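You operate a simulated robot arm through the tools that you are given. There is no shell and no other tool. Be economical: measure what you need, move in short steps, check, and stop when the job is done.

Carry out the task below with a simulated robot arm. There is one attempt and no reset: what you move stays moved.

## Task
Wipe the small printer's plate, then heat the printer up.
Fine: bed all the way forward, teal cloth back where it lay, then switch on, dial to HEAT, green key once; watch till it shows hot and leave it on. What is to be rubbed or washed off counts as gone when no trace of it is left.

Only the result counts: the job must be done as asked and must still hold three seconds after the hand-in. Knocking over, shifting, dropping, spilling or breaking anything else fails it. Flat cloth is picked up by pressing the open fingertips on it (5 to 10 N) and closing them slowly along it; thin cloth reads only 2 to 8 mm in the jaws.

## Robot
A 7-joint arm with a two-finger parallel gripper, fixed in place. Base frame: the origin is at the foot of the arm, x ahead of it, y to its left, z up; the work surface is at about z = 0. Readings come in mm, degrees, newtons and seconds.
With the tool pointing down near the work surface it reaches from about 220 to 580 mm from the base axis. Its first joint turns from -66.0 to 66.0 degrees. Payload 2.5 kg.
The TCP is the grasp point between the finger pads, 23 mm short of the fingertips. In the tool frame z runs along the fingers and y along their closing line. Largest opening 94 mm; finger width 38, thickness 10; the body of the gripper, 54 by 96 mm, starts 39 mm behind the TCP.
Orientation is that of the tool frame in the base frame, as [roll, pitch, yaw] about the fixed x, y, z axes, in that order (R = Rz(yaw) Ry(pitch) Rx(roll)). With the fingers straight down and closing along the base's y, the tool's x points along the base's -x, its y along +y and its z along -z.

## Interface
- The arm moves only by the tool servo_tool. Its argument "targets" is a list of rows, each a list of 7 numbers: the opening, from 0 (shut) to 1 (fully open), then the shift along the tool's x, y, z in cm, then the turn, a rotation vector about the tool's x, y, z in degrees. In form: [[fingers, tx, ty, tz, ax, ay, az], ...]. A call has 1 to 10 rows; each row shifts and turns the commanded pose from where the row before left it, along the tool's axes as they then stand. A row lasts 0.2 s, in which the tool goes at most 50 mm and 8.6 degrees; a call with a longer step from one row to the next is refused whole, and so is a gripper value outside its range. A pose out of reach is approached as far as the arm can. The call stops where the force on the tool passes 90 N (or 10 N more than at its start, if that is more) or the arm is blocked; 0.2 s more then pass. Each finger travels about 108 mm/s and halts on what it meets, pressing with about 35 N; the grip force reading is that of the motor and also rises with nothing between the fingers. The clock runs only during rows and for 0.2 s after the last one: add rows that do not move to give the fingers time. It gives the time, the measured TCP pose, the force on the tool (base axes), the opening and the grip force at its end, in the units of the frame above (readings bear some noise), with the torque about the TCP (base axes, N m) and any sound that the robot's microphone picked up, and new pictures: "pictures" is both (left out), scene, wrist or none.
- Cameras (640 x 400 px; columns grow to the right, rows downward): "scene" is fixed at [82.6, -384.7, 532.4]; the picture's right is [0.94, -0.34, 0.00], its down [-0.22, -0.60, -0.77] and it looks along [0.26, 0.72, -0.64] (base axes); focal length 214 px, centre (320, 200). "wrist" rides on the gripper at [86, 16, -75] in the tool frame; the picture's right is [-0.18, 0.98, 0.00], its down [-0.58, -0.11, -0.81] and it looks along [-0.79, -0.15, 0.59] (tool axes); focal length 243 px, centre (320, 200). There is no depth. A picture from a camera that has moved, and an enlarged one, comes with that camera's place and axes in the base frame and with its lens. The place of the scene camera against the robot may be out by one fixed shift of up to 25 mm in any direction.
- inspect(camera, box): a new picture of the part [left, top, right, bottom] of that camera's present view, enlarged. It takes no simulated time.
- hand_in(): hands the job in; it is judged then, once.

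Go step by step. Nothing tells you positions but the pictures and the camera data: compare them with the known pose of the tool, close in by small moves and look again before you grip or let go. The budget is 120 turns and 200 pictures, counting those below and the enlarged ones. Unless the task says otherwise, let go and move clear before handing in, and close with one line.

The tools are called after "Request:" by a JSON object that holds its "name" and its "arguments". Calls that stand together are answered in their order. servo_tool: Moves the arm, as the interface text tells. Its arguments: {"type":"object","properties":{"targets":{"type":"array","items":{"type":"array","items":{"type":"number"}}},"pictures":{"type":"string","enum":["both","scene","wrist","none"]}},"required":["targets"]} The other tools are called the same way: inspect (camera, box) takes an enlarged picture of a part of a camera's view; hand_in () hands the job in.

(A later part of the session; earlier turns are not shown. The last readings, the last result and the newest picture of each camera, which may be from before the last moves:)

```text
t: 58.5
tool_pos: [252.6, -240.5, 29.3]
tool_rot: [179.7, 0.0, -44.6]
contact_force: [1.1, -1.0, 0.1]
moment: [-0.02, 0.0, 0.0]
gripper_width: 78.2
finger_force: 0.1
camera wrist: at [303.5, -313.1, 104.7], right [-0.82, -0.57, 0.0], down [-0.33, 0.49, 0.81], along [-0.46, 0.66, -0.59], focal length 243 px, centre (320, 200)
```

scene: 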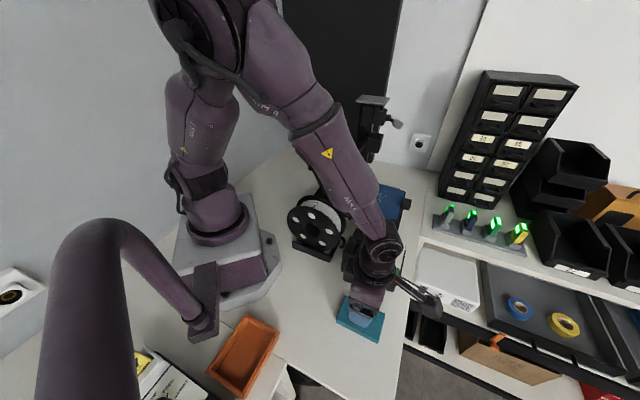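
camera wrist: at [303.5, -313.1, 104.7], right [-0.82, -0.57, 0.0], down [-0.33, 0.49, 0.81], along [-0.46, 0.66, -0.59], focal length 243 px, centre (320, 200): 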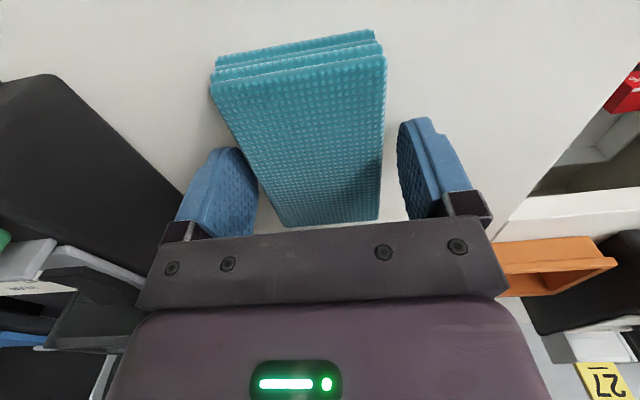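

No contact, astride. I close slowly on it.

Request:
{"name": "servo_tool", "arguments": {"targets": [[0.75, 0, 0, 0, 0, 0, 0], [0.7, 0, 0, 0, 0, 0, 0], [0.65, 0, 0, 0, 0, 0, 0], [0.6, 0, 0, 0, 0, 0, 0], [0.55, 0, 0, 0, 0, 0, 0], [0.5, 0, 0, 0, 0, 0, 0]], "pictures": "wrist"}}

```text
t: 59.9
tool_pos: [252.1, -240.8, 30.2]
tool_rot: [179.9, 0.0, -44.7]
contact_force: [0.8, 0.2, 0.9]
moment: [0.01, 0.04, 0.01]
gripper_width: 64.6
finger_force: 34.4
camera wrist: at [303.5, -313.2, 105.0], right [-0.82, -0.57, 0.0], down [-0.33, 0.49, 0.81], along [-0.46, 0.66, -0.59], focal length 243 px, centre (320, 200)
```

wrist: 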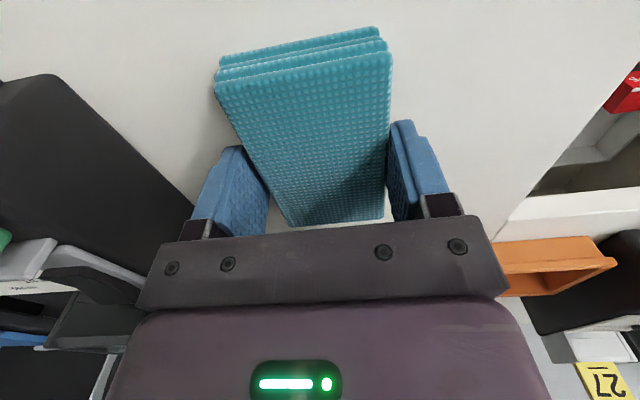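

Solid grip at 64.6 mm; the place to return it is TCP (252,−241,30), yaw −45. I lift it.

Request:
{"name": "servo_tool", "arguments": {"targets": [[0.5, 0, 0, -1, 0, 0, 0], [0.5, 0, 0, -3, 0, 0, 0], [0.5, 0, 0, -4, 0, 0, 0], [0.5, 0, 0, -4, 0, 0, 0], [0.5, 0, 0, -4, 0, 0, 0]], "pictures": "both"}}

```text
t: 61.0
tool_pos: [252.9, -239.9, 190.9]
tool_rot: [179.9, 0.0, -44.9]
contact_force: [0.2, -0.1, -0.3]
moment: [-0.02, 0.0, 0.0]
gripper_width: 64.1
finger_force: 35.3
camera wrist: at [303.8, -312.0, 265.3], right [-0.82, -0.57, 0.0], down [-0.33, 0.49, 0.81], along [-0.46, 0.66, -0.59], focal length 243 px, centre (320, 200)
```

scene: 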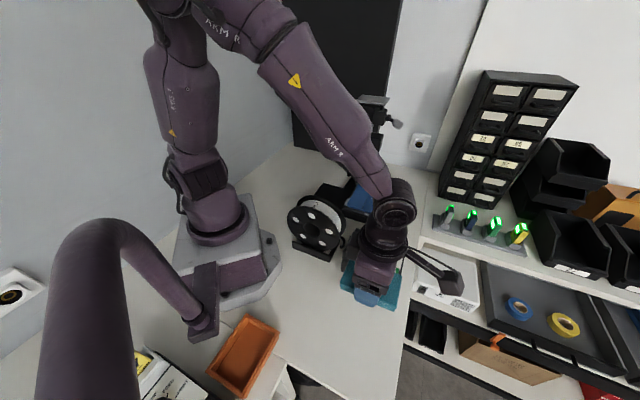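
wrist: 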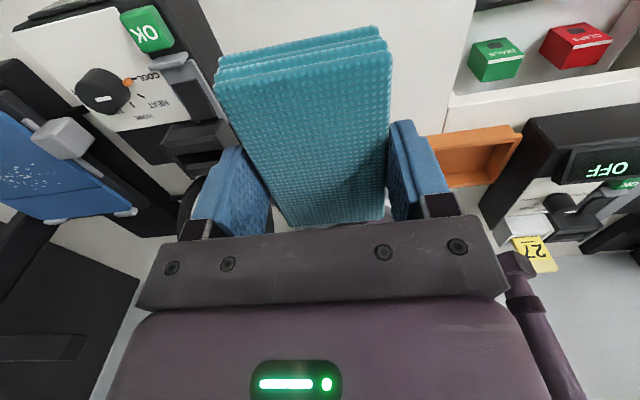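

The cloth is held. There is another panel with "OFF" on it at right; I enlarge it.

Request:
{"name": "inspect", "arguments": {"camera": "wrist", "box": [460, 90, 640, 280]}}

Request:
{"name": "inspect", "arguments": {"camera": "scene", "box": [80, 300, 300, 400]}}

Request:
{"name": "inspect", "arguments": {"camera": "wrist", "box": [0, 0, 240, 150]}}

```text
2.11 times, centred on (550, 185) of wrist
camera zoom: at [303.8, -312.0, 265.3], right [-0.82, -0.57, 0.0], down [-0.33, 0.49, 0.81], along [-0.46, 0.66, -0.59], focal length 511 px, centre (-164, 232)
```

zoom: 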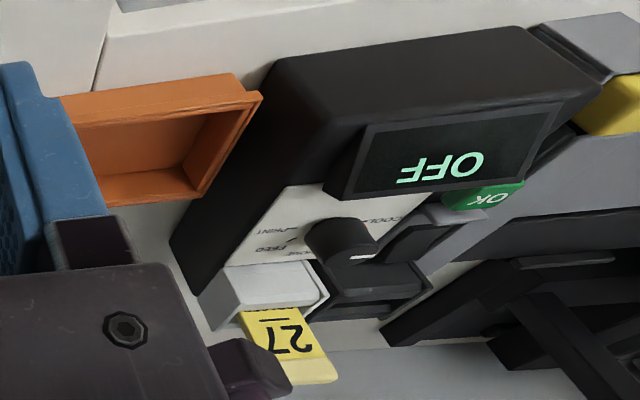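

```text
2.91 times, centred on (190, 350) of scene
camera zoom: at [82.6, -384.8, 532.4], right [0.94, -0.34, 0.0], down [-0.22, -0.6, -0.77], along [0.26, 0.72, -0.64], focal length 624 px, centre (698, -236)
```

zoom: 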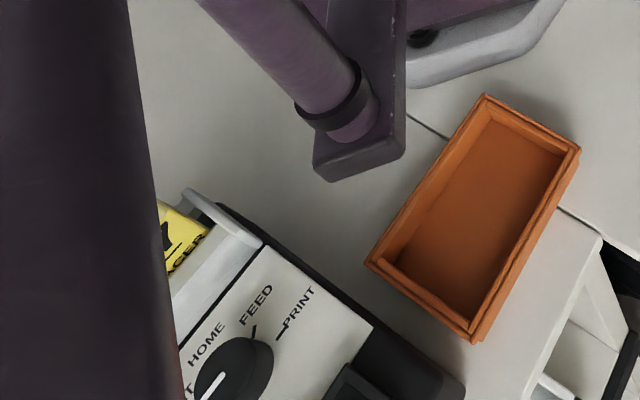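

```text
2.67 times, centred on (120, 75) of wrist
camera zoom: at [303.8, -312.0, 265.3], right [-0.82, -0.57, 0.0], down [-0.33, 0.49, 0.81], along [-0.46, 0.66, -0.59], focal length 647 px, centre (853, 533)
```

zoom: 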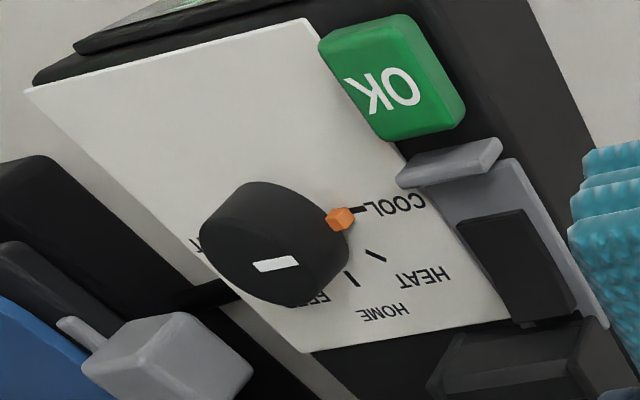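

That other box is tagged DANGER and belongs to something else; I leave it alone. I carry the cloth over the front half of the plate, then turn it so its long side lies across the flecks.

Request:
{"name": "servo_tool", "arguments": {"targets": [[0.5, -0.36, -4.41, -0.5, 0, 0, 0], [0.5, -0.36, -4.41, -0.5, 0, 0, 0], [0.5, -0.36, -4.41, 0, 0, 0, 0], [0.5, -0.36, -4.41, 0, 0, 0, 0], [0.5, -0.36, -4.41, 0, 0, 0, 0], [0.5, -0.36, -4.41, 0, 0, 0, 0], [0.5, -0.36, -4.41, 0, 0, 0, 0], [0.5, -0.36, -4.41, 0, 0, 0, 0]], "pictures": "none"}}

Request:
{"name": "servo_tool", "arguments": {"targets": [[0.5, 0, 0, 0, 0, 0, 8.5], [0.5, 0, 0, 0, 0, 0, 8.5], [0.5, 0, 0, 0, 0, 0, 8.5], [0.5, 0, 0, 0, 0, 0, 8.5], [0.5, 0, 0, 0, 0, 0, 8.5], [0.5, 0, 0, 0, 0, 0, 8.5], [0.5, 0, 0, 0, 0, 0, 8.5], [0.5, 0, 0, 0, 0, 0, 8.5], [0.5, 0, 0, 0, 0, 0, 8.5], [0.5, 0, 0, 0, 0, 0, 8.5]], "pictures": "none"}}

Request:
{"name": "servo_tool", "arguments": {"targets": [[0.5, 0, 0, 2, 0, 0, 5], [0.5, 0, 0, 3, 0, 0, 0]], "pictures": "both"}}

Request:
{"name": "inspect", "arguments": {"camera": "scene", "box": [320, 150, 440, 250]}}

```text
t: 62.9
tool_pos: [481.5, 30.8, 201.6]
tool_rot: [179.7, 0.0, -44.9]
contact_force: [0.8, 0.1, -0.9]
moment: [-0.02, 0.01, 0.05]
gripper_width: 64.3
finger_force: 34.9
```

```text
t: 65.0
tool_pos: [480.4, 31.3, 199.9]
tool_rot: [-180.0, -0.2, -130.0]
contact_force: [0.0, 0.2, -0.5]
moment: [0.01, 0.04, -0.03]
gripper_width: 64.0
finger_force: 35.1
```

```text
t: 65.7
tool_pos: [481.7, 29.8, 149.1]
tool_rot: [180.0, -0.2, -134.8]
contact_force: [0.1, 0.0, -0.7]
moment: [0.02, 0.0, -0.04]
gripper_width: 64.2
finger_force: 34.9
camera wrist: at [410.3, -19.1, 225.0], right [-0.57, 0.82, 0.0], down [0.49, 0.34, 0.8], along [0.66, 0.46, -0.59], focal length 243 px, centre (320, 200)
```

scene: 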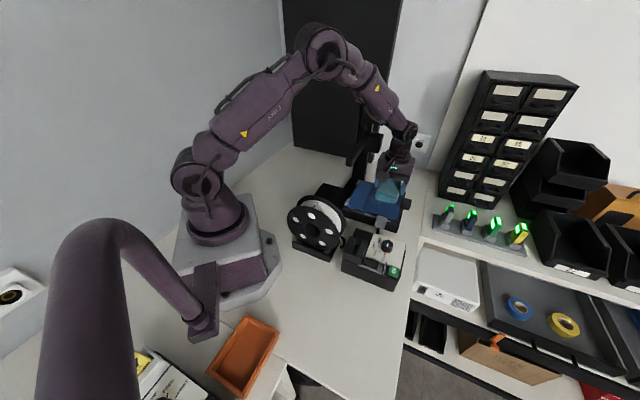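
wrist: 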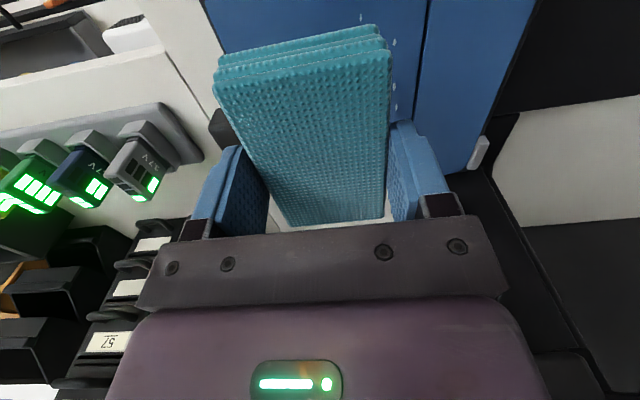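

```text
4.00 times, centred on (380, 200) of scene
camera zoom: at [82.6, -384.7, 532.4], right [0.94, -0.34, 0.0], down [-0.22, -0.6, -0.77], along [0.26, 0.72, -0.64], focal length 858 px, centre (80, 200)
```

zoom: 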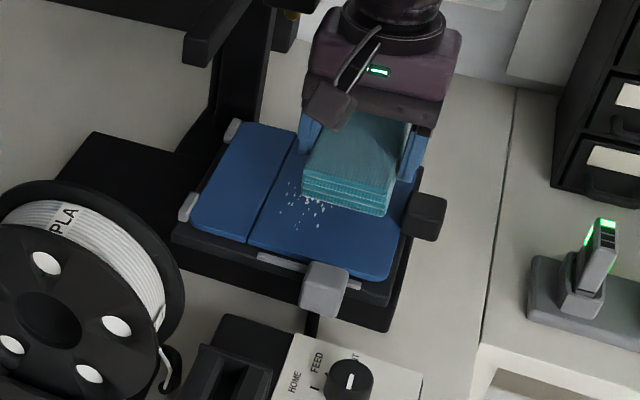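

Cloth hangs over the front of the plate. I lower to contact in small steps.

Request:
{"name": "servo_tool", "arguments": {"targets": [[0.5, 0, 0, 1.6, 0, 0, 0], [0.5, 0, 0, 1.4, 0, 0, 0], [0.5, 0, 0, 0.3, 0, 0, 0]], "pictures": "none"}}

Request:
{"name": "servo_tool", "arguments": {"targets": [[0.5, 0, 0, 0.3, 0, 0, 0]], "pictures": "none"}}

Request:
{"name": "servo_tool", "arguments": {"targets": [[0.5, 0, 0, 0.2, 0, 0, 0]], "pictures": "none"}}

```text
t: 66.5
tool_pos: [480.6, 30.9, 118.0]
tool_rot: [-180.0, -0.2, -134.8]
contact_force: [-0.1, 0.0, 0.0]
moment: [0.06, 0.03, -0.02]
gripper_width: 64.1
finger_force: 34.5
```

```text
t: 66.8
tool_pos: [481.9, 30.1, 113.2]
tool_rot: [-180.0, -0.3, -134.8]
contact_force: [-0.3, -0.2, -0.5]
moment: [-0.01, 0.02, -0.02]
gripper_width: 64.0
finger_force: 34.9
```

```text
t: 67.2
tool_pos: [480.6, 30.2, 112.9]
tool_rot: [-180.0, -0.1, -134.8]
contact_force: [-0.4, -0.9, -0.4]
moment: [0.0, 0.0, -0.03]
gripper_width: 64.1
finger_force: 34.9
```

Request:
{"name": "servo_tool", "arguments": {"targets": [[0.5, 0, 0, 0.25, 0, 0, 0]], "pictures": "none"}}

Request:
{"name": "servo_tool", "arguments": {"targets": [[0.5, 0, 0, 0.2, 0, 0, 0]], "pictures": "none"}}

Request:
{"name": "servo_tool", "arguments": {"targets": [[0.5, 0, 0, 0.2, 0, 0, 0]], "pictures": "none"}}

```text
t: 67.7
tool_pos: [479.8, 30.0, 108.3]
tool_rot: [-179.9, -0.1, -134.8]
contact_force: [0.5, 0.3, -0.8]
moment: [0.01, 0.01, -0.02]
gripper_width: 64.1
finger_force: 35.2
```

```text
t: 68.0
tool_pos: [479.9, 29.7, 105.8]
tool_rot: [-180.0, -0.1, -134.7]
contact_force: [0.9, -1.7, -0.3]
moment: [-0.03, 0.02, -0.03]
gripper_width: 64.2
finger_force: 34.8
```

```text
t: 68.5
tool_pos: [481.5, 29.4, 106.5]
tool_rot: [-179.9, -0.1, -134.8]
contact_force: [-7.4, -1.6, 16.7]
moment: [0.35, 0.24, 0.2]
gripper_width: 64.3
finger_force: 35.1
```

Contact at about 17 N with the cloth bottom. To avoid shoving bed or plate along its rail I rub only across (along the tool's x). I hop 27 mm back over the flecks and stroke.

Request:
{"name": "servo_tool", "arguments": {"targets": [[0.5, 0, 0, -0.8, 0, 0, 0], [0.5, 0, 2.6, 0, 0, 0, 0], [0.5, 0, 0, 0.7, 0, 0, 0], [0.5, 0, 0, 0, 0, 0, 0]], "pictures": "none"}}

Request:
{"name": "inspect", "arguments": {"camera": "scene", "box": [320, 130, 440, 230]}}

```text
t: 69.5
tool_pos: [461.0, 49.6, 107.5]
tool_rot: [180.0, -0.1, -134.8]
contact_force: [-3.8, -0.1, 6.7]
moment: [0.08, 0.0, 0.06]
gripper_width: 64.4
finger_force: 34.5
```

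```text
4.00 times, centred on (380, 180) of scene
camera zoom: at [82.5, -384.7, 532.4], right [0.94, -0.34, 0.0], down [-0.22, -0.6, -0.77], along [0.26, 0.72, -0.64], focal length 858 px, centre (80, 280)
```

zoom: 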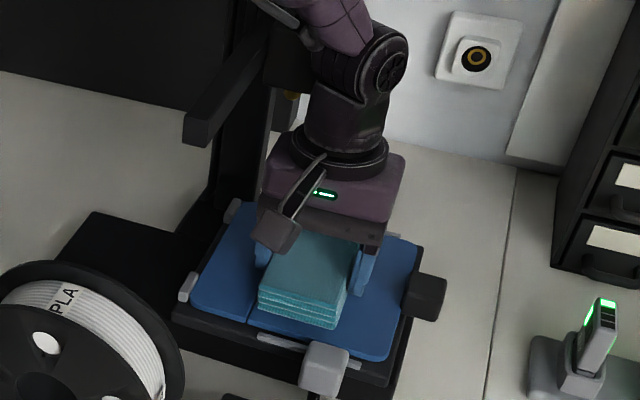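

Request:
{"name": "servo_tool", "arguments": {"targets": [[0.5, 0.9, 0, 0.05, 0, 0, 0], [0.5, 0.9, 0, 0, 0, 0, 0], [0.5, -0.9, 0, 0, 0, 0, 0], [0.5, -0.9, 0, 0, 0, 0, 0], [0.5, -1.0, 0, 0, 0, 0, 0], [0.5, 1.0, 0, 0, 0, 0, 0]], "pictures": "none"}}

Request:
{"name": "inspect", "arguments": {"camera": "scene", "box": [320, 130, 440, 230]}}

```text
t: 70.8
tool_pos: [462.8, 51.7, 106.5]
tool_rot: [-180.0, 0.2, -134.7]
contact_force: [4.1, 6.4, 14.8]
moment: [0.01, -0.02, 0.01]
gripper_width: 63.8
finger_force: 34.7
```

```text
4.00 times, centred on (380, 180) of scene
camera zoom: at [82.5, -384.7, 532.4], right [0.94, -0.34, 0.0], down [-0.22, -0.6, -0.77], along [0.26, 0.72, -0.64], focal length 858 px, centre (80, 280)
```

zoom: 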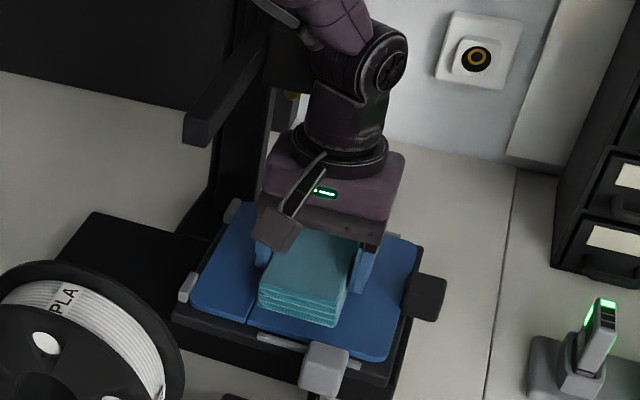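

Bed and plate stay put. A few more strokes, then I lift to check.

Request:
{"name": "servo_tool", "arguments": {"targets": [[0.5, 1.0, 0, 0, 0, 0, 0], [0.5, 1.0, 0, 0, 0, 0, 0], [0.5, -1.0, 0, 0, 0, 0, 0], [0.5, -1.0, 0, 0, 0, 0, 0], [0.5, -1.0, 0, 0, 0, 0, 0], [0.5, 1.0, 0, 0, 0, 0, 0], [0.5, 1.0, 0, 0, 0, 0, 0], [0.5, 1.0, 0, 0, 0, 0, 0], [0.5, -1.0, 0, 0, 0, 0, 0], [0.5, -1.0, 0, 0, 0, 0, 0]], "pictures": "none"}}

Request:
{"name": "servo_tool", "arguments": {"targets": [[0.5, 0, 0, -2, 0, 0, 0], [0.5, 0, 0, -3, 0, 0, 0], [0.5, 0, -4, -2, 0, 0, 0], [0.5, 0, -4, -2, 0, 0, 0], [0.5, 0, -4, 0, 0, 0, 0], [0.5, 0, -2, 0, 0, 0, 0]], "pictures": "wrist"}}

Request:
{"name": "inspect", "arguments": {"camera": "scene", "box": [330, 160, 410, 220]}}

```text
t: 73.0
tool_pos: [462.3, 45.9, 105.9]
tool_rot: [-179.9, -0.3, -134.9]
contact_force: [-8.6, -10.2, 28.2]
moment: [-0.1, 0.27, 0.08]
gripper_width: 64.0
finger_force: 34.1
```

```text
t: 74.5
tool_pos: [560.6, -51.7, 196.9]
tool_rot: [-180.0, -0.2, -134.8]
contact_force: [0.1, 1.0, -0.3]
moment: [0.01, 0.03, 0.01]
gripper_width: 64.2
finger_force: 35.0
camera wrist: at [488.8, -101.2, 271.7], right [-0.57, 0.82, 0.0], down [0.49, 0.34, 0.8], along [0.66, 0.46, -0.59], focal length 243 px, centre (320, 200)
```

wrist: 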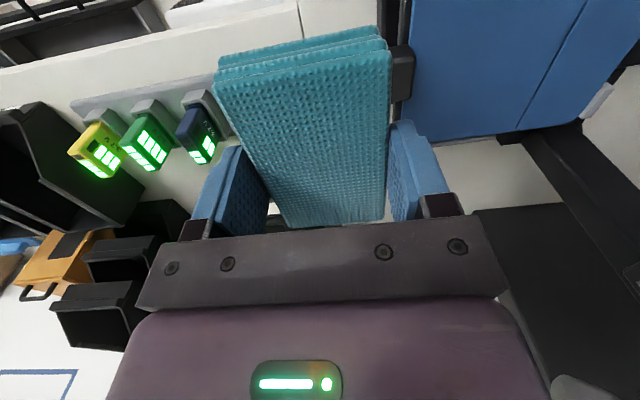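

```text
6.67 times, centred on (370, 190) of scene
camera zoom: at [82.6, -384.7, 532.4], right [0.94, -0.34, 0.0], down [-0.22, -0.6, -0.77], along [0.26, 0.72, -0.64], focal length 1430 px, centre (-13, 267)
```

zoom: 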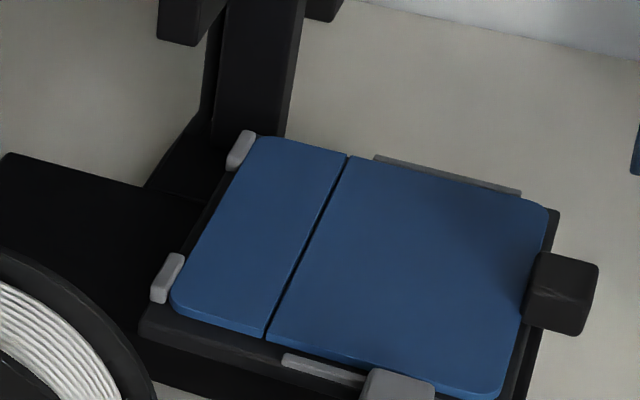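

The plate looks clean; I check from the wrist too.

Request:
{"name": "inspect", "arguments": {"camera": "wrist", "box": [380, 0, 640, 150]}}

Request:
{"name": "inspect", "arguments": {"camera": "scene", "box": [350, 170, 390, 200]}}

```text
2.46 times, centred on (510, 75) of wrist
camera zoom: at [488.8, -101.2, 271.7], right [-0.57, 0.82, 0.0], down [0.49, 0.34, 0.8], along [0.66, 0.46, -0.59], focal length 597 px, centre (-148, 508)
```

zoom: 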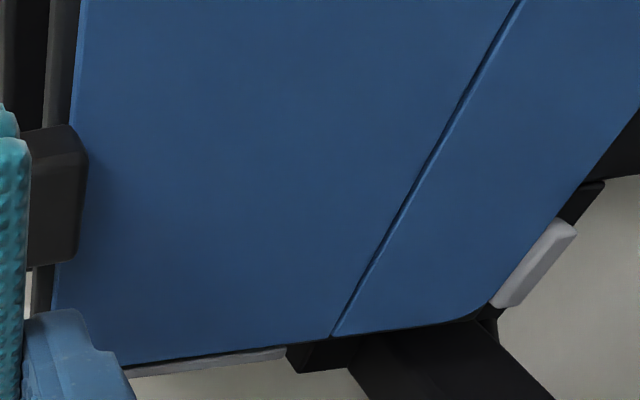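

```text
13.33 times, centred on (370, 185) of scene
camera zoom: at [82.6, -384.7, 532.4], right [0.94, -0.34, 0.0], down [-0.22, -0.6, -0.77], along [0.26, 0.72, -0.64], focal length 2860 px, centre (-347, 400)
```

zoom: 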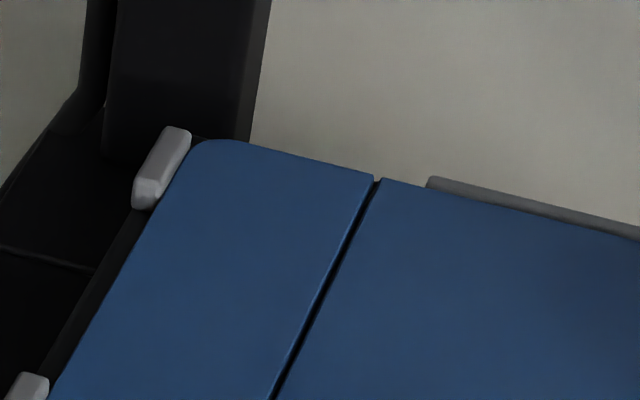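

No trace is left. I bring the cloth back: first shift to the earlier lane, then over to its place.

Request:
{"name": "servo_tool", "arguments": {"targets": [[0.5, 0, 4.2, 0, 0, 0, 0], [0.5, 0, 4.25, 0, 0, 0, 0], [0.5, 4.4, 0, 0, 0, 0, 0], [0.5, 4.4, 0, 0, 0, 0, 0], [0.5, 4.4, 0, 0, 0, 0, 0], [0.5, 4.4, 0, 0, 0, 0, 0], [0.5, 4.4, 0, 0, 0, 0, 0], [0.5, 4.4, 0, 0, 0, 0, 0], [0.5, 4.4, 0, 0, 0, 0, 0], [0.5, 4.4, 0, 0, 0, 0, 0]], "pictures": "none"}}

Request:
{"name": "servo_tool", "arguments": {"targets": [[0.5, 0, 0, 0, 0, 0, -8.5], [0.5, 0, 0, 0, 0, 0, -8.5], [0.5, 0, 0, 0, 0, 0, -8.5], [0.5, 0, 0, 0, 0, 0, -8.5], [0.5, 0, 0, 0, 0, 0, -8.5], [0.5, 0, 0, 0, 0, 0, -8.5], [0.5, 0, 0, 0, 0, 0, -8.5], [0.5, 0, 0, 0, 0, 0, -8.5], [0.5, 0, 0, 0, 0, 0, -8.5], [0.5, 0, 0, 0, 0, 0, -8.5]], "pictures": "none"}}

Request:
{"name": "servo_tool", "arguments": {"targets": [[0.5, 0, 0, 0, 0, 0, -5], [0.5, 0, 0, 4, 0, 0, 0], [0.5, 0, 0, 4, 0, 0, 0], [0.5, 0, 0, 0, 0, 0, 0]], "pictures": "scene"}}

```text
t: 76.7
tool_pos: [253.7, -239.2, 196.0]
tool_rot: [180.0, -0.1, -134.7]
contact_force: [0.1, -0.9, 0.0]
moment: [-0.02, 0.01, 0.01]
gripper_width: 64.0
finger_force: 34.9
```

```text
t: 78.8
tool_pos: [253.8, -240.7, 197.1]
tool_rot: [179.9, -0.1, -49.6]
contact_force: [0.2, -0.7, -1.3]
moment: [-0.03, 0.01, 0.04]
gripper_width: 64.1
finger_force: 35.2
```

```text
t: 79.8
tool_pos: [253.5, -238.0, 115.7]
tool_rot: [179.8, 0.0, -44.8]
contact_force: [0.4, 0.0, -0.1]
moment: [-0.01, 0.03, 0.04]
gripper_width: 63.9
finger_force: 34.9
```

scene: 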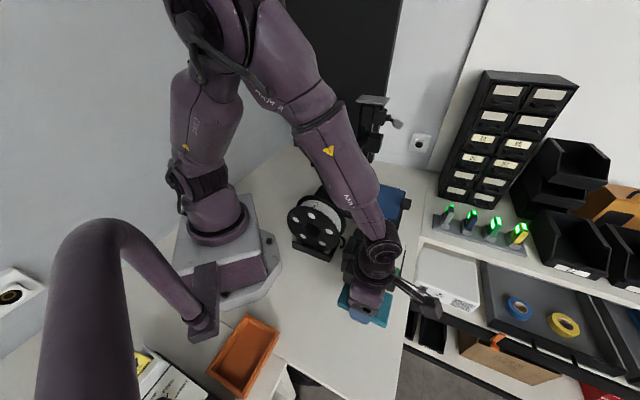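

I lower the cloth to the table.

Request:
{"name": "servo_tool", "arguments": {"targets": [[0.5, 0, 0, 3.5, 0, 0, 0], [0.5, 0, 0, 3.5, 0, 0, 0], [0.5, 0, 0, 0.9, 0, 0, 0], [0.5, 0, 0, 0.4, 0, 0, 0]], "pictures": "none"}}

Request:
{"name": "servo_tool", "arguments": {"targets": [[0.5, 0, 0, 0.25, 0, 0, 0]], "pictures": "none"}}

```text
t: 80.8
tool_pos: [251.8, -240.6, 32.8]
tool_rot: [179.8, 0.0, -44.6]
contact_force: [-0.7, 0.3, 0.2]
moment: [-0.02, -0.02, 0.02]
gripper_width: 64.0
finger_force: 34.9
```

```text
t: 81.2
tool_pos: [252.1, -239.9, 30.2]
tool_rot: [179.9, -0.1, -44.8]
contact_force: [-0.1, 0.6, -1.6]
moment: [-0.02, -0.04, 0.0]
gripper_width: 64.3
finger_force: 34.4
```

Request:
{"name": "servo_tool", "arguments": {"targets": [[0.5, 0, 0, 0.1, 0, 0, 0], [0.72, 0, 0, 0, 0, 0, 0], [0.83, 0, 0, 0, 0, 0, 0], [0.83, 0, 0, -3, 0, 0, 0], [0.83, 0, 0, -4, 0, 0, 0], [0.83, 0, 0, -4, 0, 0, 0], [0.83, -3, -3, -4, 0, 0, 0]], "pictures": "wrist"}}

Request:
{"name": "inspect", "arguments": {"camera": "scene", "box": [300, 260, 428, 340]}}

```text
refused: row 7 steps farther than a row can; nothing moved
```

```text
5.00 times, centred on (364, 300) of scene
camera zoom: at [82.6, -384.7, 532.4], right [0.94, -0.34, 0.0], down [-0.22, -0.6, -0.77], along [0.26, 0.72, -0.64], focal length 1072 px, centre (100, -300)
```

zoom: 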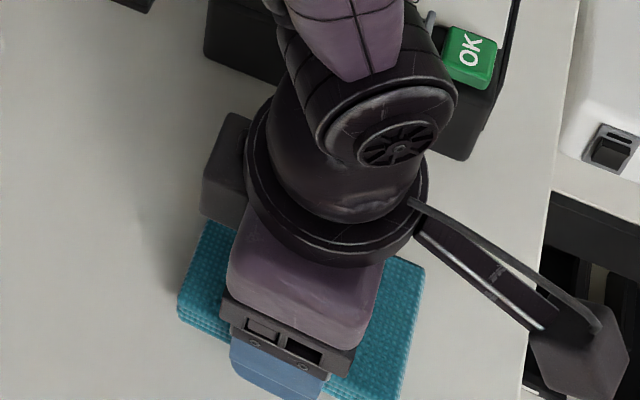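

The cloth lies exactly on its old outline. I release and rise.

Request:
{"name": "servo_tool", "arguments": {"targets": [[0.5, 0, 0, 0.1, 0, 0, 0], [0.72, 0, 0, 0, 0, 0, 0], [0.83, 0, 0, 0, 0, 0, 0], [0.83, 0, 0, -3, 0, 0, 0], [0.83, 0, 0, -4, 0, 0, 0], [0.83, 0, 0, -4, 0, 0, 0], [0.83, 0, -3, -4, 0, 0, 0], [0.83, 0, -4.5, 0, 0, 0, 0], [0.83, 0, -3, 0, 0, 0, 0]], "pictures": "wrist"}}

Request:
{"name": "inspect", "arguments": {"camera": "scene", "box": [300, 260, 428, 340]}}

```text
t: 83.2
tool_pos: [328.4, -163.5, 181.0]
tool_rot: [179.9, -0.1, -44.8]
contact_force: [0.1, -0.4, 0.3]
moment: [-0.02, 0.01, 0.02]
gripper_width: 77.9
finger_force: 0.0
camera wrist: at [379.2, -236.2, 255.0], right [-0.82, -0.57, 0.0], down [-0.33, 0.49, 0.81], along [-0.46, 0.66, -0.59], focal length 243 px, centre (320, 200)
```

wrist: 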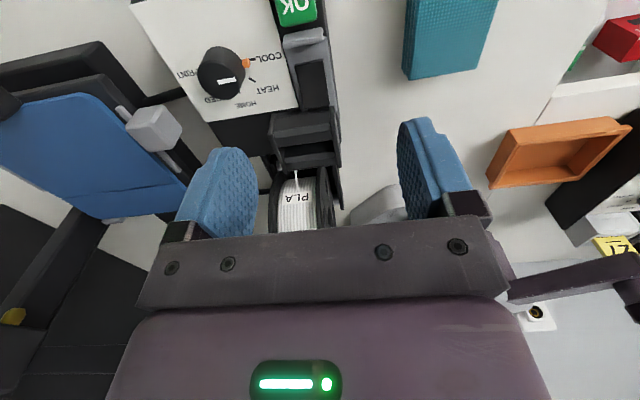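

```text
5.00 times, centred on (364, 300) of scene
camera zoom: at [82.5, -384.8, 532.4], right [0.94, -0.34, 0.0], down [-0.22, -0.6, -0.77], along [0.26, 0.72, -0.64], focal length 1072 px, centre (100, -300)
```

zoom: 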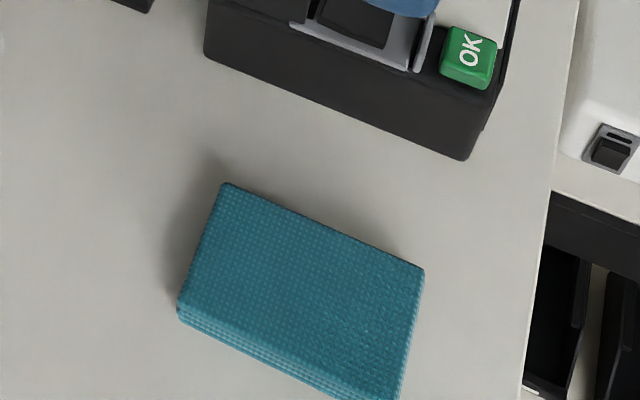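

Cloth is back. Now the controls; I enlarge rocker, dial and key.

Request:
{"name": "inspect", "arguments": {"camera": "wrist", "box": [250, 0, 370, 90]}}

Request:
{"name": "inspect", "arguments": {"camera": "wrist", "box": [150, 0, 350, 130]}}

Request:
{"name": "inspect", "arguments": {"camera": "wrist", "box": [250, 90, 370, 180]}}

```text
4.44 times, centred on (310, 45) of wrist
camera zoom: at [379.2, -236.2, 255.0], right [-0.82, -0.57, 0.0], down [-0.33, 0.49, 0.81], along [-0.46, 0.66, -0.59], focal length 1078 px, centre (364, 889)
```

zoom: 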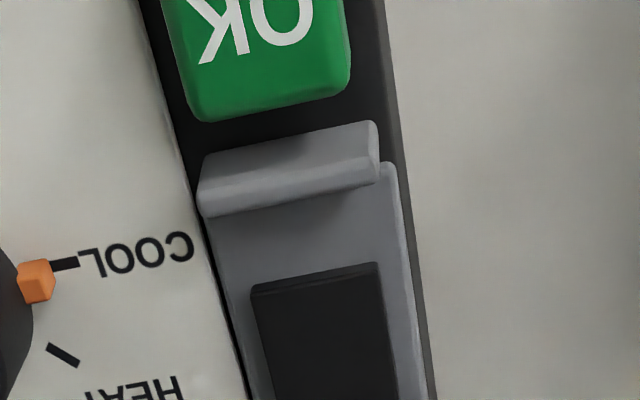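

```text
3.08 times, centred on (250, 65) of wrist
camera zoom: at [379.2, -236.2, 255.0], right [-0.82, -0.57, 0.0], down [-0.33, 0.49, 0.81], along [-0.46, 0.66, -0.59], focal length 746 px, centre (535, 615)
```

zoom: 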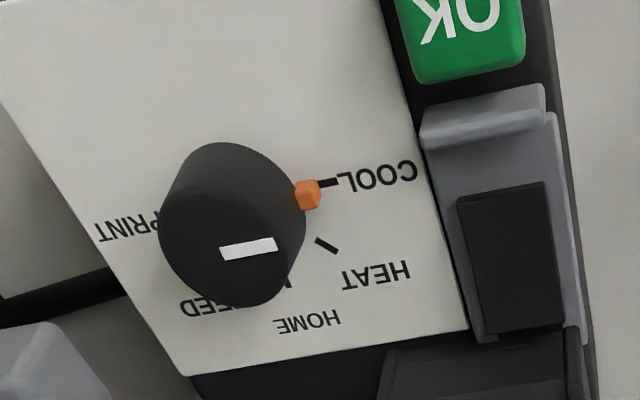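

```text
4.44 times, centred on (310, 135) of wrist
camera zoom: at [379.2, -236.2, 255.0], right [-0.82, -0.57, 0.0], down [-0.33, 0.49, 0.81], along [-0.46, 0.66, -0.59], focal length 1078 px, centre (364, 489)
```

zoom: 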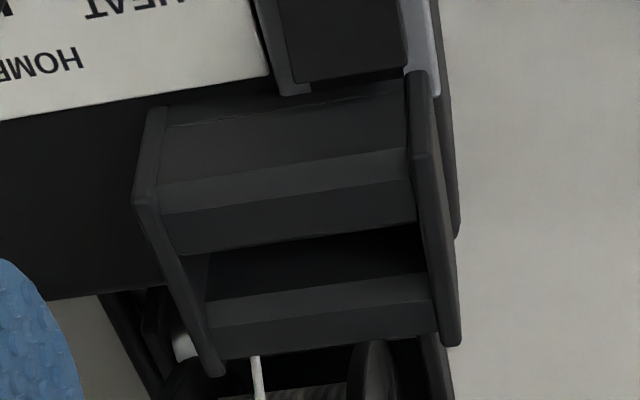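

Request:
{"name": "inspect", "arguments": {"camera": "scene", "box": [355, 245, 405, 280]}}

Request:
{"name": "inspect", "arguments": {"camera": "wrist", "box": [280, 25, 350, 115]}}

```text
11.43 times, centred on (380, 262) of scene
camera zoom: at [82.5, -384.8, 532.4], right [0.94, -0.34, 0.0], down [-0.22, -0.6, -0.77], along [0.26, 0.72, -0.64], focal length 2451 px, centre (-366, -514)
```

zoom: 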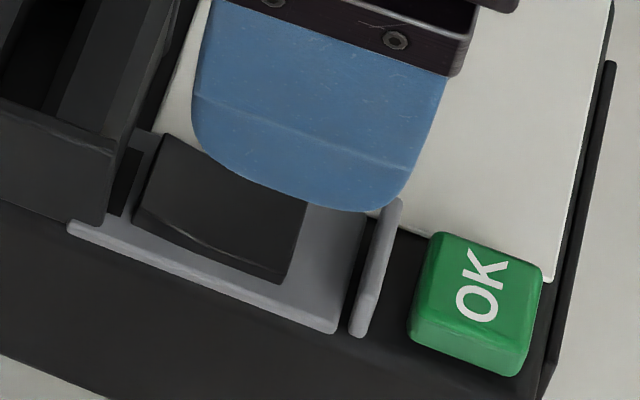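

```text
4.44 times, centred on (315, 70) of wrist
camera zoom: at [379.2, -236.2, 255.0], right [-0.82, -0.57, 0.0], down [-0.33, 0.49, 0.81], along [-0.46, 0.66, -0.59], focal length 1078 px, centre (342, 778)
```

zoom: 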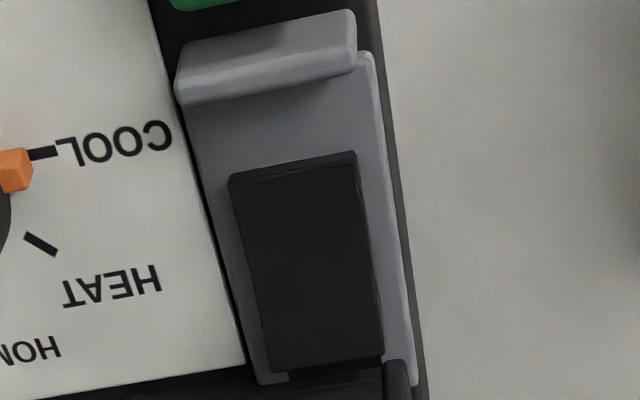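

The rocker spans s≈315–351 along the box, beside the grey guard and the OK key. I turn the hand to look at its tilt from the side.

Request:
{"name": "servo_tool", "arguments": {"targets": [[0.4, 0, 0, 0, 0, 0, 8.5], [0, 0, 0, 0, 0, 0, 8.5], [0, 0, 0, 0, 0, 0, 8.5], [0, 0, 0, 0, 0, 0, 8.5], [0, 0, 0, 0, 0, 0, 8.5], [0, 0, 0, 0, 0, 0, 8.5], [0, 0, 0, 0, 0, 0, 8.5], [0, 0, 0, 0, 0, 0, 8.5], [0, 0, 0, 0, 0, 0, 8.5], [0, 0, 0, 0, 0, 0, 8.5]], "pictures": "none"}}

Request:
{"name": "servo_tool", "arguments": {"targets": [[0, 1.8, -3, 0, 0, 0, 5], [0, 0, 0, 2.5, 0, 0, 0], [0, 0, 0, 2.5, 0, 0, 0]], "pictures": "wrist"}}

Request:
{"name": "inspect", "arguments": {"camera": "wrist", "box": [320, 60, 480, 160]}}

```text
t: 85.5
tool_pos: [327.1, -166.2, 179.3]
tool_rot: [-180.0, -0.3, -129.9]
contact_force: [-0.6, -0.8, 0.8]
moment: [0.01, -0.01, 0.01]
gripper_width: 0.3
finger_force: 34.7
```

```text
t: 86.2
tool_pos: [337.8, -199.0, 130.2]
tool_rot: [180.0, -0.3, -134.8]
contact_force: [-0.1, 0.1, -0.3]
moment: [-0.01, 0.01, -0.01]
gripper_width: 0.1
finger_force: 35.0
camera wrist: at [265.8, -248.9, 205.4], right [-0.57, 0.82, 0.0], down [0.49, 0.34, 0.8], along [0.66, 0.46, -0.59], focal length 243 px, centre (320, 200)
```

wrist: 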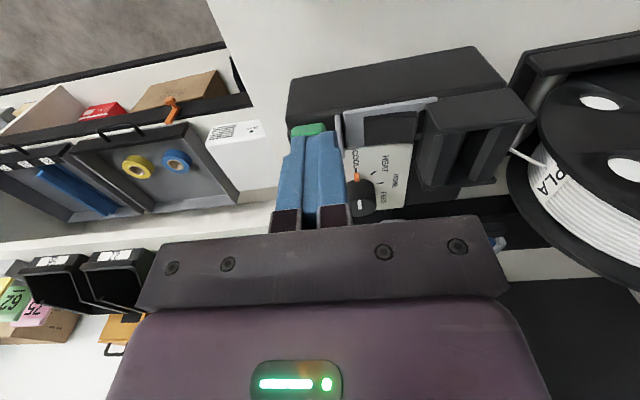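

```text
4.00 times, centred on (400, 110) of wrist
camera zoom: at [265.8, -248.9, 205.4], right [-0.57, 0.82, 0.0], down [0.49, 0.34, 0.8], along [0.66, 0.46, -0.59], focal length 970 px, centre (0, 560)
```

zoom: 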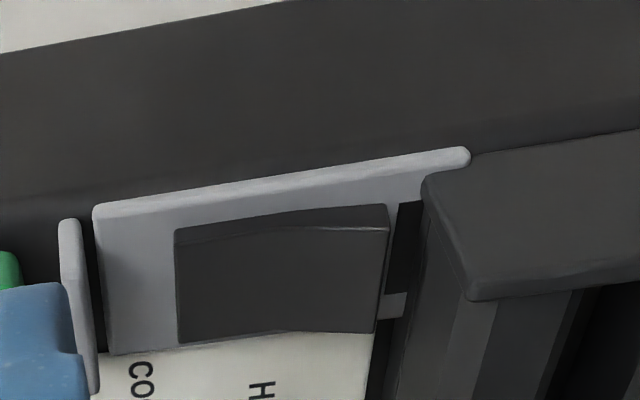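

The rocker's end next to the hood stands higher, so that end is to be pressed. I place the closed fingertips above it.

Request:
{"name": "servo_tool", "arguments": {"targets": [[0, -1.4, 2.7, 0, 0, 0, 0], [0, -1.3, 2.7, 0, 0, 0, 0], [0, 0, 0, 1.0, 0, 0, 0]], "pictures": "both"}}

Request:
{"name": "inspect", "arguments": {"camera": "scene", "box": [345, 230, 415, 280]}}

Request:
{"name": "inspect", "arguments": {"camera": "wrist", "box": [260, 80, 420, 180]}}

```text
t: 87.0
tool_pos: [320.0, -141.5, 120.3]
tool_rot: [-180.0, -0.2, -134.8]
contact_force: [0.2, 0.1, 0.7]
moment: [-0.02, -0.01, -0.01]
gripper_width: 0.0
finger_force: 34.7
camera wrist: at [248.2, -191.2, 194.9], right [-0.57, 0.82, 0.0], down [0.49, 0.34, 0.81], along [0.66, 0.46, -0.59], focal length 243 px, centre (320, 200)
```

scene: 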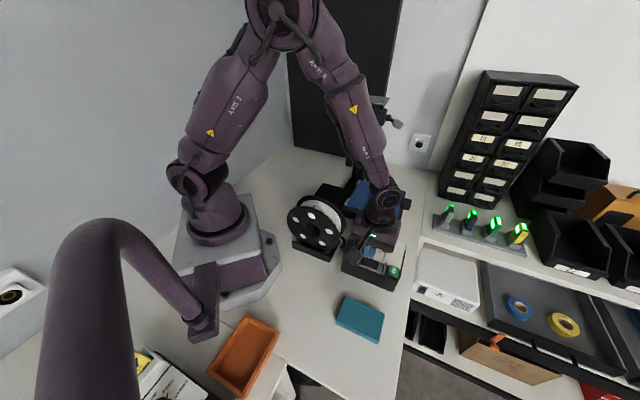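
wrist: 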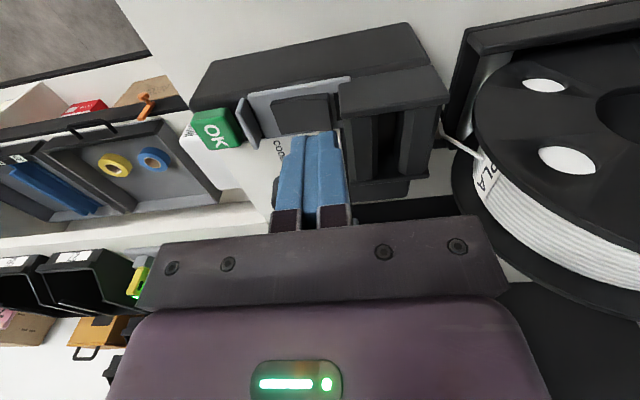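

```text
8.00 times, centred on (380, 255) of scene
camera zoom: at [82.6, -384.7, 532.4], right [0.94, -0.34, 0.0], down [-0.22, -0.6, -0.77], along [0.26, 0.72, -0.64], focal length 1716 px, centre (-160, -240)
```

zoom: 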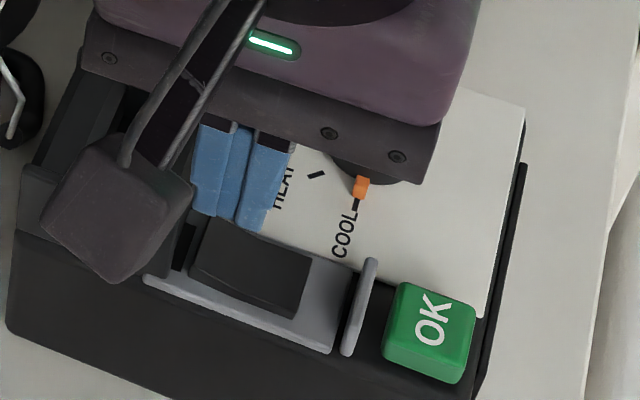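

```text
4.00 times, centred on (340, 130) of wrist
camera zoom: at [248.2, -191.2, 194.9], right [-0.57, 0.82, 0.0], down [0.49, 0.34, 0.81], along [0.66, 0.46, -0.59], focal length 970 px, centre (240, 480)
```

zoom: 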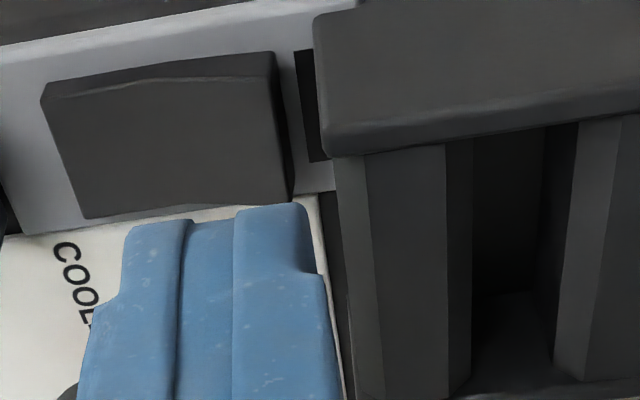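

Request:
{"name": "servo_tool", "arguments": {"targets": [[0, 0, -0.35, 0, 0, 0, 0], [0, 0, 0, 1.2, 0, 0, 0], [0, 0, 0, 0.8, 0, 0, 0]], "pictures": "none"}}

Request:
{"name": "servo_tool", "arguments": {"targets": [[0, 0, 0, 0.3, 0, 0, 0]], "pictures": "none"}}

Request:
{"name": "servo_tool", "arguments": {"targets": [[0, 0, 0, 0.3, 0, 0, 0]], "pictures": "none"}}

```text
t: 87.8
tool_pos: [322.4, -144.3, 99.3]
tool_rot: [-180.0, 0.0, -134.8]
contact_force: [-0.6, -0.1, 0.5]
moment: [0.02, 0.0, -0.01]
gripper_width: 0.0
finger_force: 35.1
```

```text
t: 88.2
tool_pos: [323.3, -144.8, 95.7]
tool_rot: [180.0, -0.2, -134.9]
contact_force: [-0.3, 0.7, 0.0]
moment: [-0.01, -0.02, -0.01]
gripper_width: 0.0
finger_force: 35.3
```

```text
t: 88.7
tool_pos: [322.1, -143.3, 94.4]
tool_rot: [-180.0, -0.1, -134.7]
contact_force: [-2.4, 1.9, 5.7]
moment: [0.08, 0.02, 0.05]
gripper_width: 0.1
finger_force: 35.0
heard: click
```

A click. I lift and look whether it switched on.

Request:
{"name": "servo_tool", "arguments": {"targets": [[0, 0, 0, -2, 0, 0, 0], [0, 0, -4, -3, 0, 0, 0], [0, 2, -4, 0, 0, 0, 0]], "pictures": "both"}}

Request:
{"name": "inspect", "arguments": {"camera": "wrist", "box": [280, 40, 480, 165]}}

Request:
{"name": "inspect", "arguments": {"camera": "scene", "box": [340, 225, 420, 285]}}

```text
t: 89.5
tool_pos: [363.4, -215.5, 144.0]
tool_rot: [180.0, -0.2, -134.6]
contact_force: [-0.3, -0.3, -0.6]
moment: [-0.01, -0.01, 0.0]
gripper_width: 0.3
finger_force: 35.4
camera wrist: at [291.3, -266.4, 219.5], right [-0.57, 0.82, 0.0], down [0.49, 0.34, 0.8], along [0.66, 0.46, -0.59], focal length 243 px, centre (320, 200)
```

scene: 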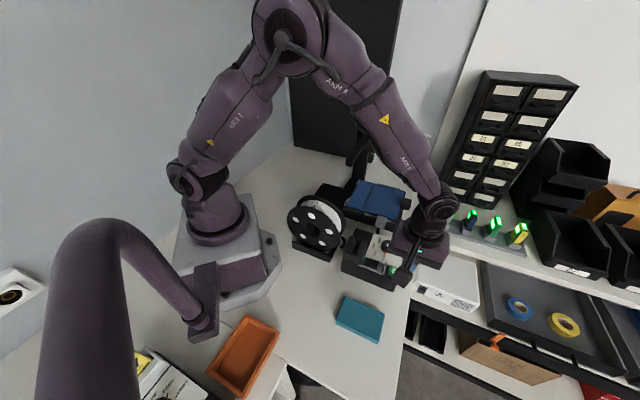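
wrist: 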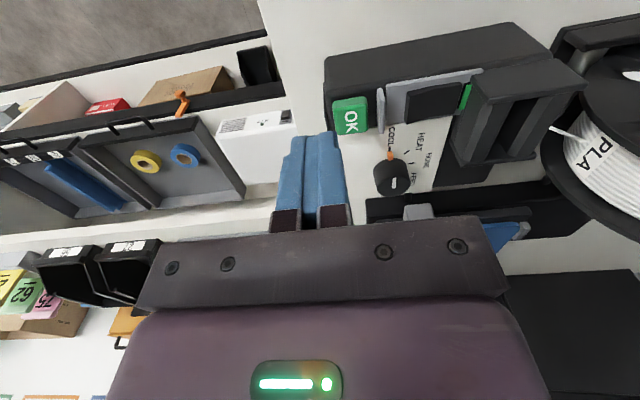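

```text
3.20 times, centred on (380, 102) of wrist
camera zoom: at [291.3, -266.4, 219.5], right [-0.57, 0.82, 0.0], down [0.49, 0.34, 0.8], along [0.66, 0.46, -0.59], focal length 776 px, centre (128, 512)
```

zoom: 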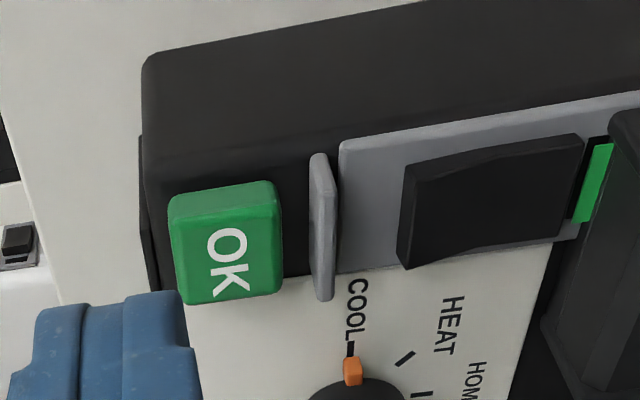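

```text
6.67 times, centred on (380, 255) of scene
camera zoom: at [82.6, -384.7, 532.4], right [0.94, -0.34, 0.0], down [-0.22, -0.6, -0.77], along [0.26, 0.72, -0.64], focal length 1430 px, centre (-80, -167)
```

zoom: 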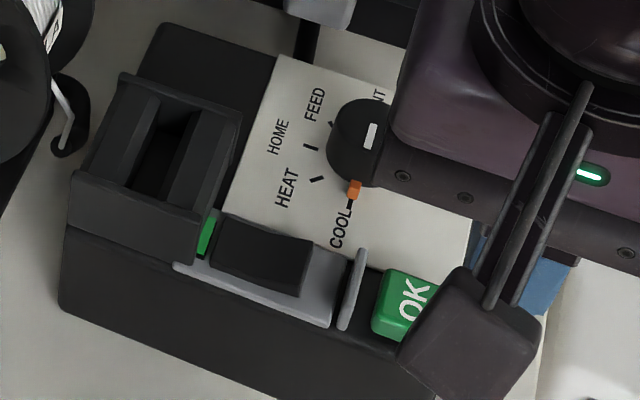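

The rocker now shows green: it is on. Next the dial: I go above it with open fingers.

Request:
{"name": "servo_tool", "arguments": {"targets": [[0.3, -4.0, 2.4, 0, 0, 0, 0], [0.65, -4.0, 2.5, 0, 0, 0, 0], [0.65, 0, 0, 1.2, 0, 0, 0]], "pictures": "wrist"}}

Request:
{"name": "inspect", "arguments": {"camera": "wrist", "box": [220, 60, 440, 200]}}

```text
t: 90.2
tool_pos: [385.3, -123.1, 132.1]
tool_rot: [-180.0, -0.1, -134.8]
contact_force: [0.3, 0.0, 1.0]
moment: [0.01, -0.02, -0.01]
gripper_width: 61.3
finger_force: 0.0
camera wrist: at [314.3, -174.0, 206.8], right [-0.57, 0.82, 0.0], down [0.49, 0.34, 0.8], along [0.66, 0.46, -0.59], focal length 243 px, centre (320, 200)
```

wrist: 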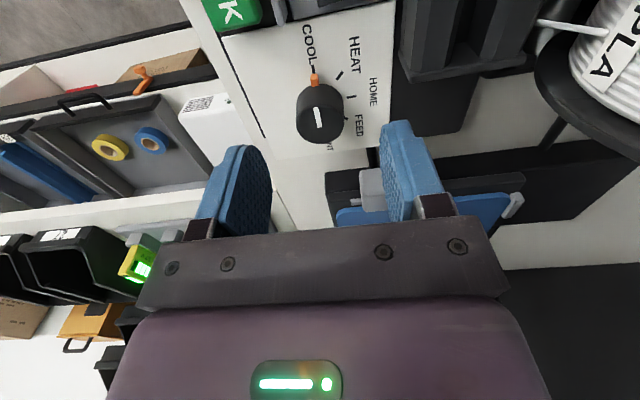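

```text
2.86 times, centred on (330, 130) of wrist
camera zoom: at [314.3, -174.0, 206.8], right [-0.57, 0.82, 0.0], down [0.49, 0.34, 0.8], along [0.66, 0.46, -0.59], focal length 693 px, centre (291, 400)
```

zoom: 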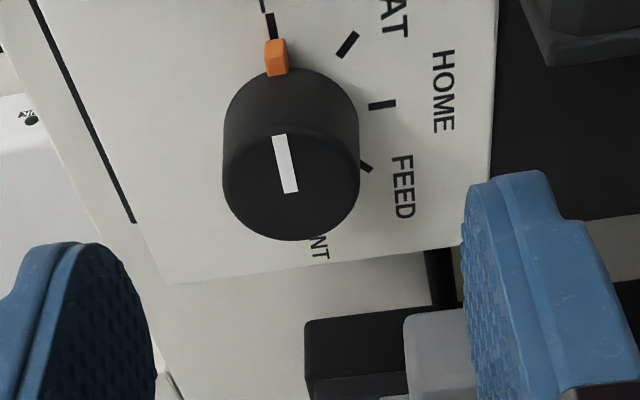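

The knob (29 mm) is centred under the TCP. I lower around it.

Request:
{"name": "servo_tool", "arguments": {"targets": [[0.65, 0, 0, 1.5, 0, 0, 0], [0.65, 0, 0, 1.5, 0, 0, 0], [0.65, 0, 0, 1.0, 0, 0, 0]], "pictures": "wrist"}}

```text
t: 91.0
tool_pos: [386.6, -123.6, 90.4]
tool_rot: [180.0, -0.1, -134.7]
contact_force: [0.3, -0.5, 0.1]
moment: [0.0, 0.01, -0.04]
gripper_width: 60.9
finger_force: 0.1
camera wrist: at [315.2, -173.4, 165.6], right [-0.57, 0.82, 0.0], down [0.49, 0.34, 0.81], along [0.66, 0.46, -0.59], focal length 243 px, centre (320, 200)
```

wrist: 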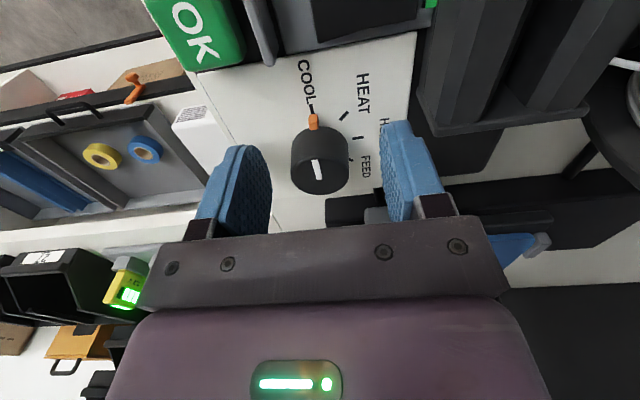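

Request:
{"name": "servo_tool", "arguments": {"targets": [[0.5, 0, 0, 0, 0, 0, 0], [0.4, 0, 0, 0, 0, 0, 0], [0.3, 0, 0, 0, 0, 0, 0], [0.22, 0, 0, 0, 0, 0, 0], [0.2, 0, 0, 0, 0, 0, 0]], "pictures": "none"}}

```text
t: 92.2
tool_pos: [387.0, -123.5, 90.5]
tool_rot: [180.0, 0.0, -134.7]
contact_force: [3.6, -2.2, -5.4]
moment: [0.13, 0.53, 0.0]
gripper_width: 29.8
finger_force: 45.4
```

Gripped the knob at 29.8 mm. I turn it 45° clockwise (seen from above) toward HEAT.

Request:
{"name": "servo_tool", "arguments": {"targets": [[0.2, 0, 0, 0, 0, 0, 7.5], [0.2, 0, 0, 0, 0, 0, 7.5], [0.2, 0, 0, 0, 0, 0, 7.5], [0.2, 0, 0, 0, 0, 0, 7.5], [0.2, 0, 0, 0, 0, 0, 7.5], [0.2, 0, 0, 0, 0, 0, 7.5], [0.2, 0, 0, 0, 0, 0, 0]], "pictures": "wrist"}}

```text
t: 93.8
tool_pos: [385.3, -123.5, 91.4]
tool_rot: [-179.7, 0.1, -179.8]
contact_force: [16.8, -10.5, -28.6]
moment: [0.44, -0.2, -0.01]
gripper_width: 29.7
finger_force: 44.7
camera wrist: at [300.5, -107.5, 166.1], right [0.18, 0.98, 0.0], down [0.58, -0.11, 0.81], along [0.79, -0.15, -0.59], focal length 243 px, centre (320, 200)
```

wrist: 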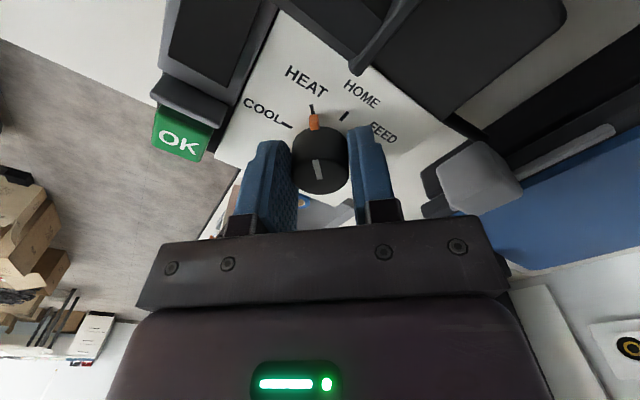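

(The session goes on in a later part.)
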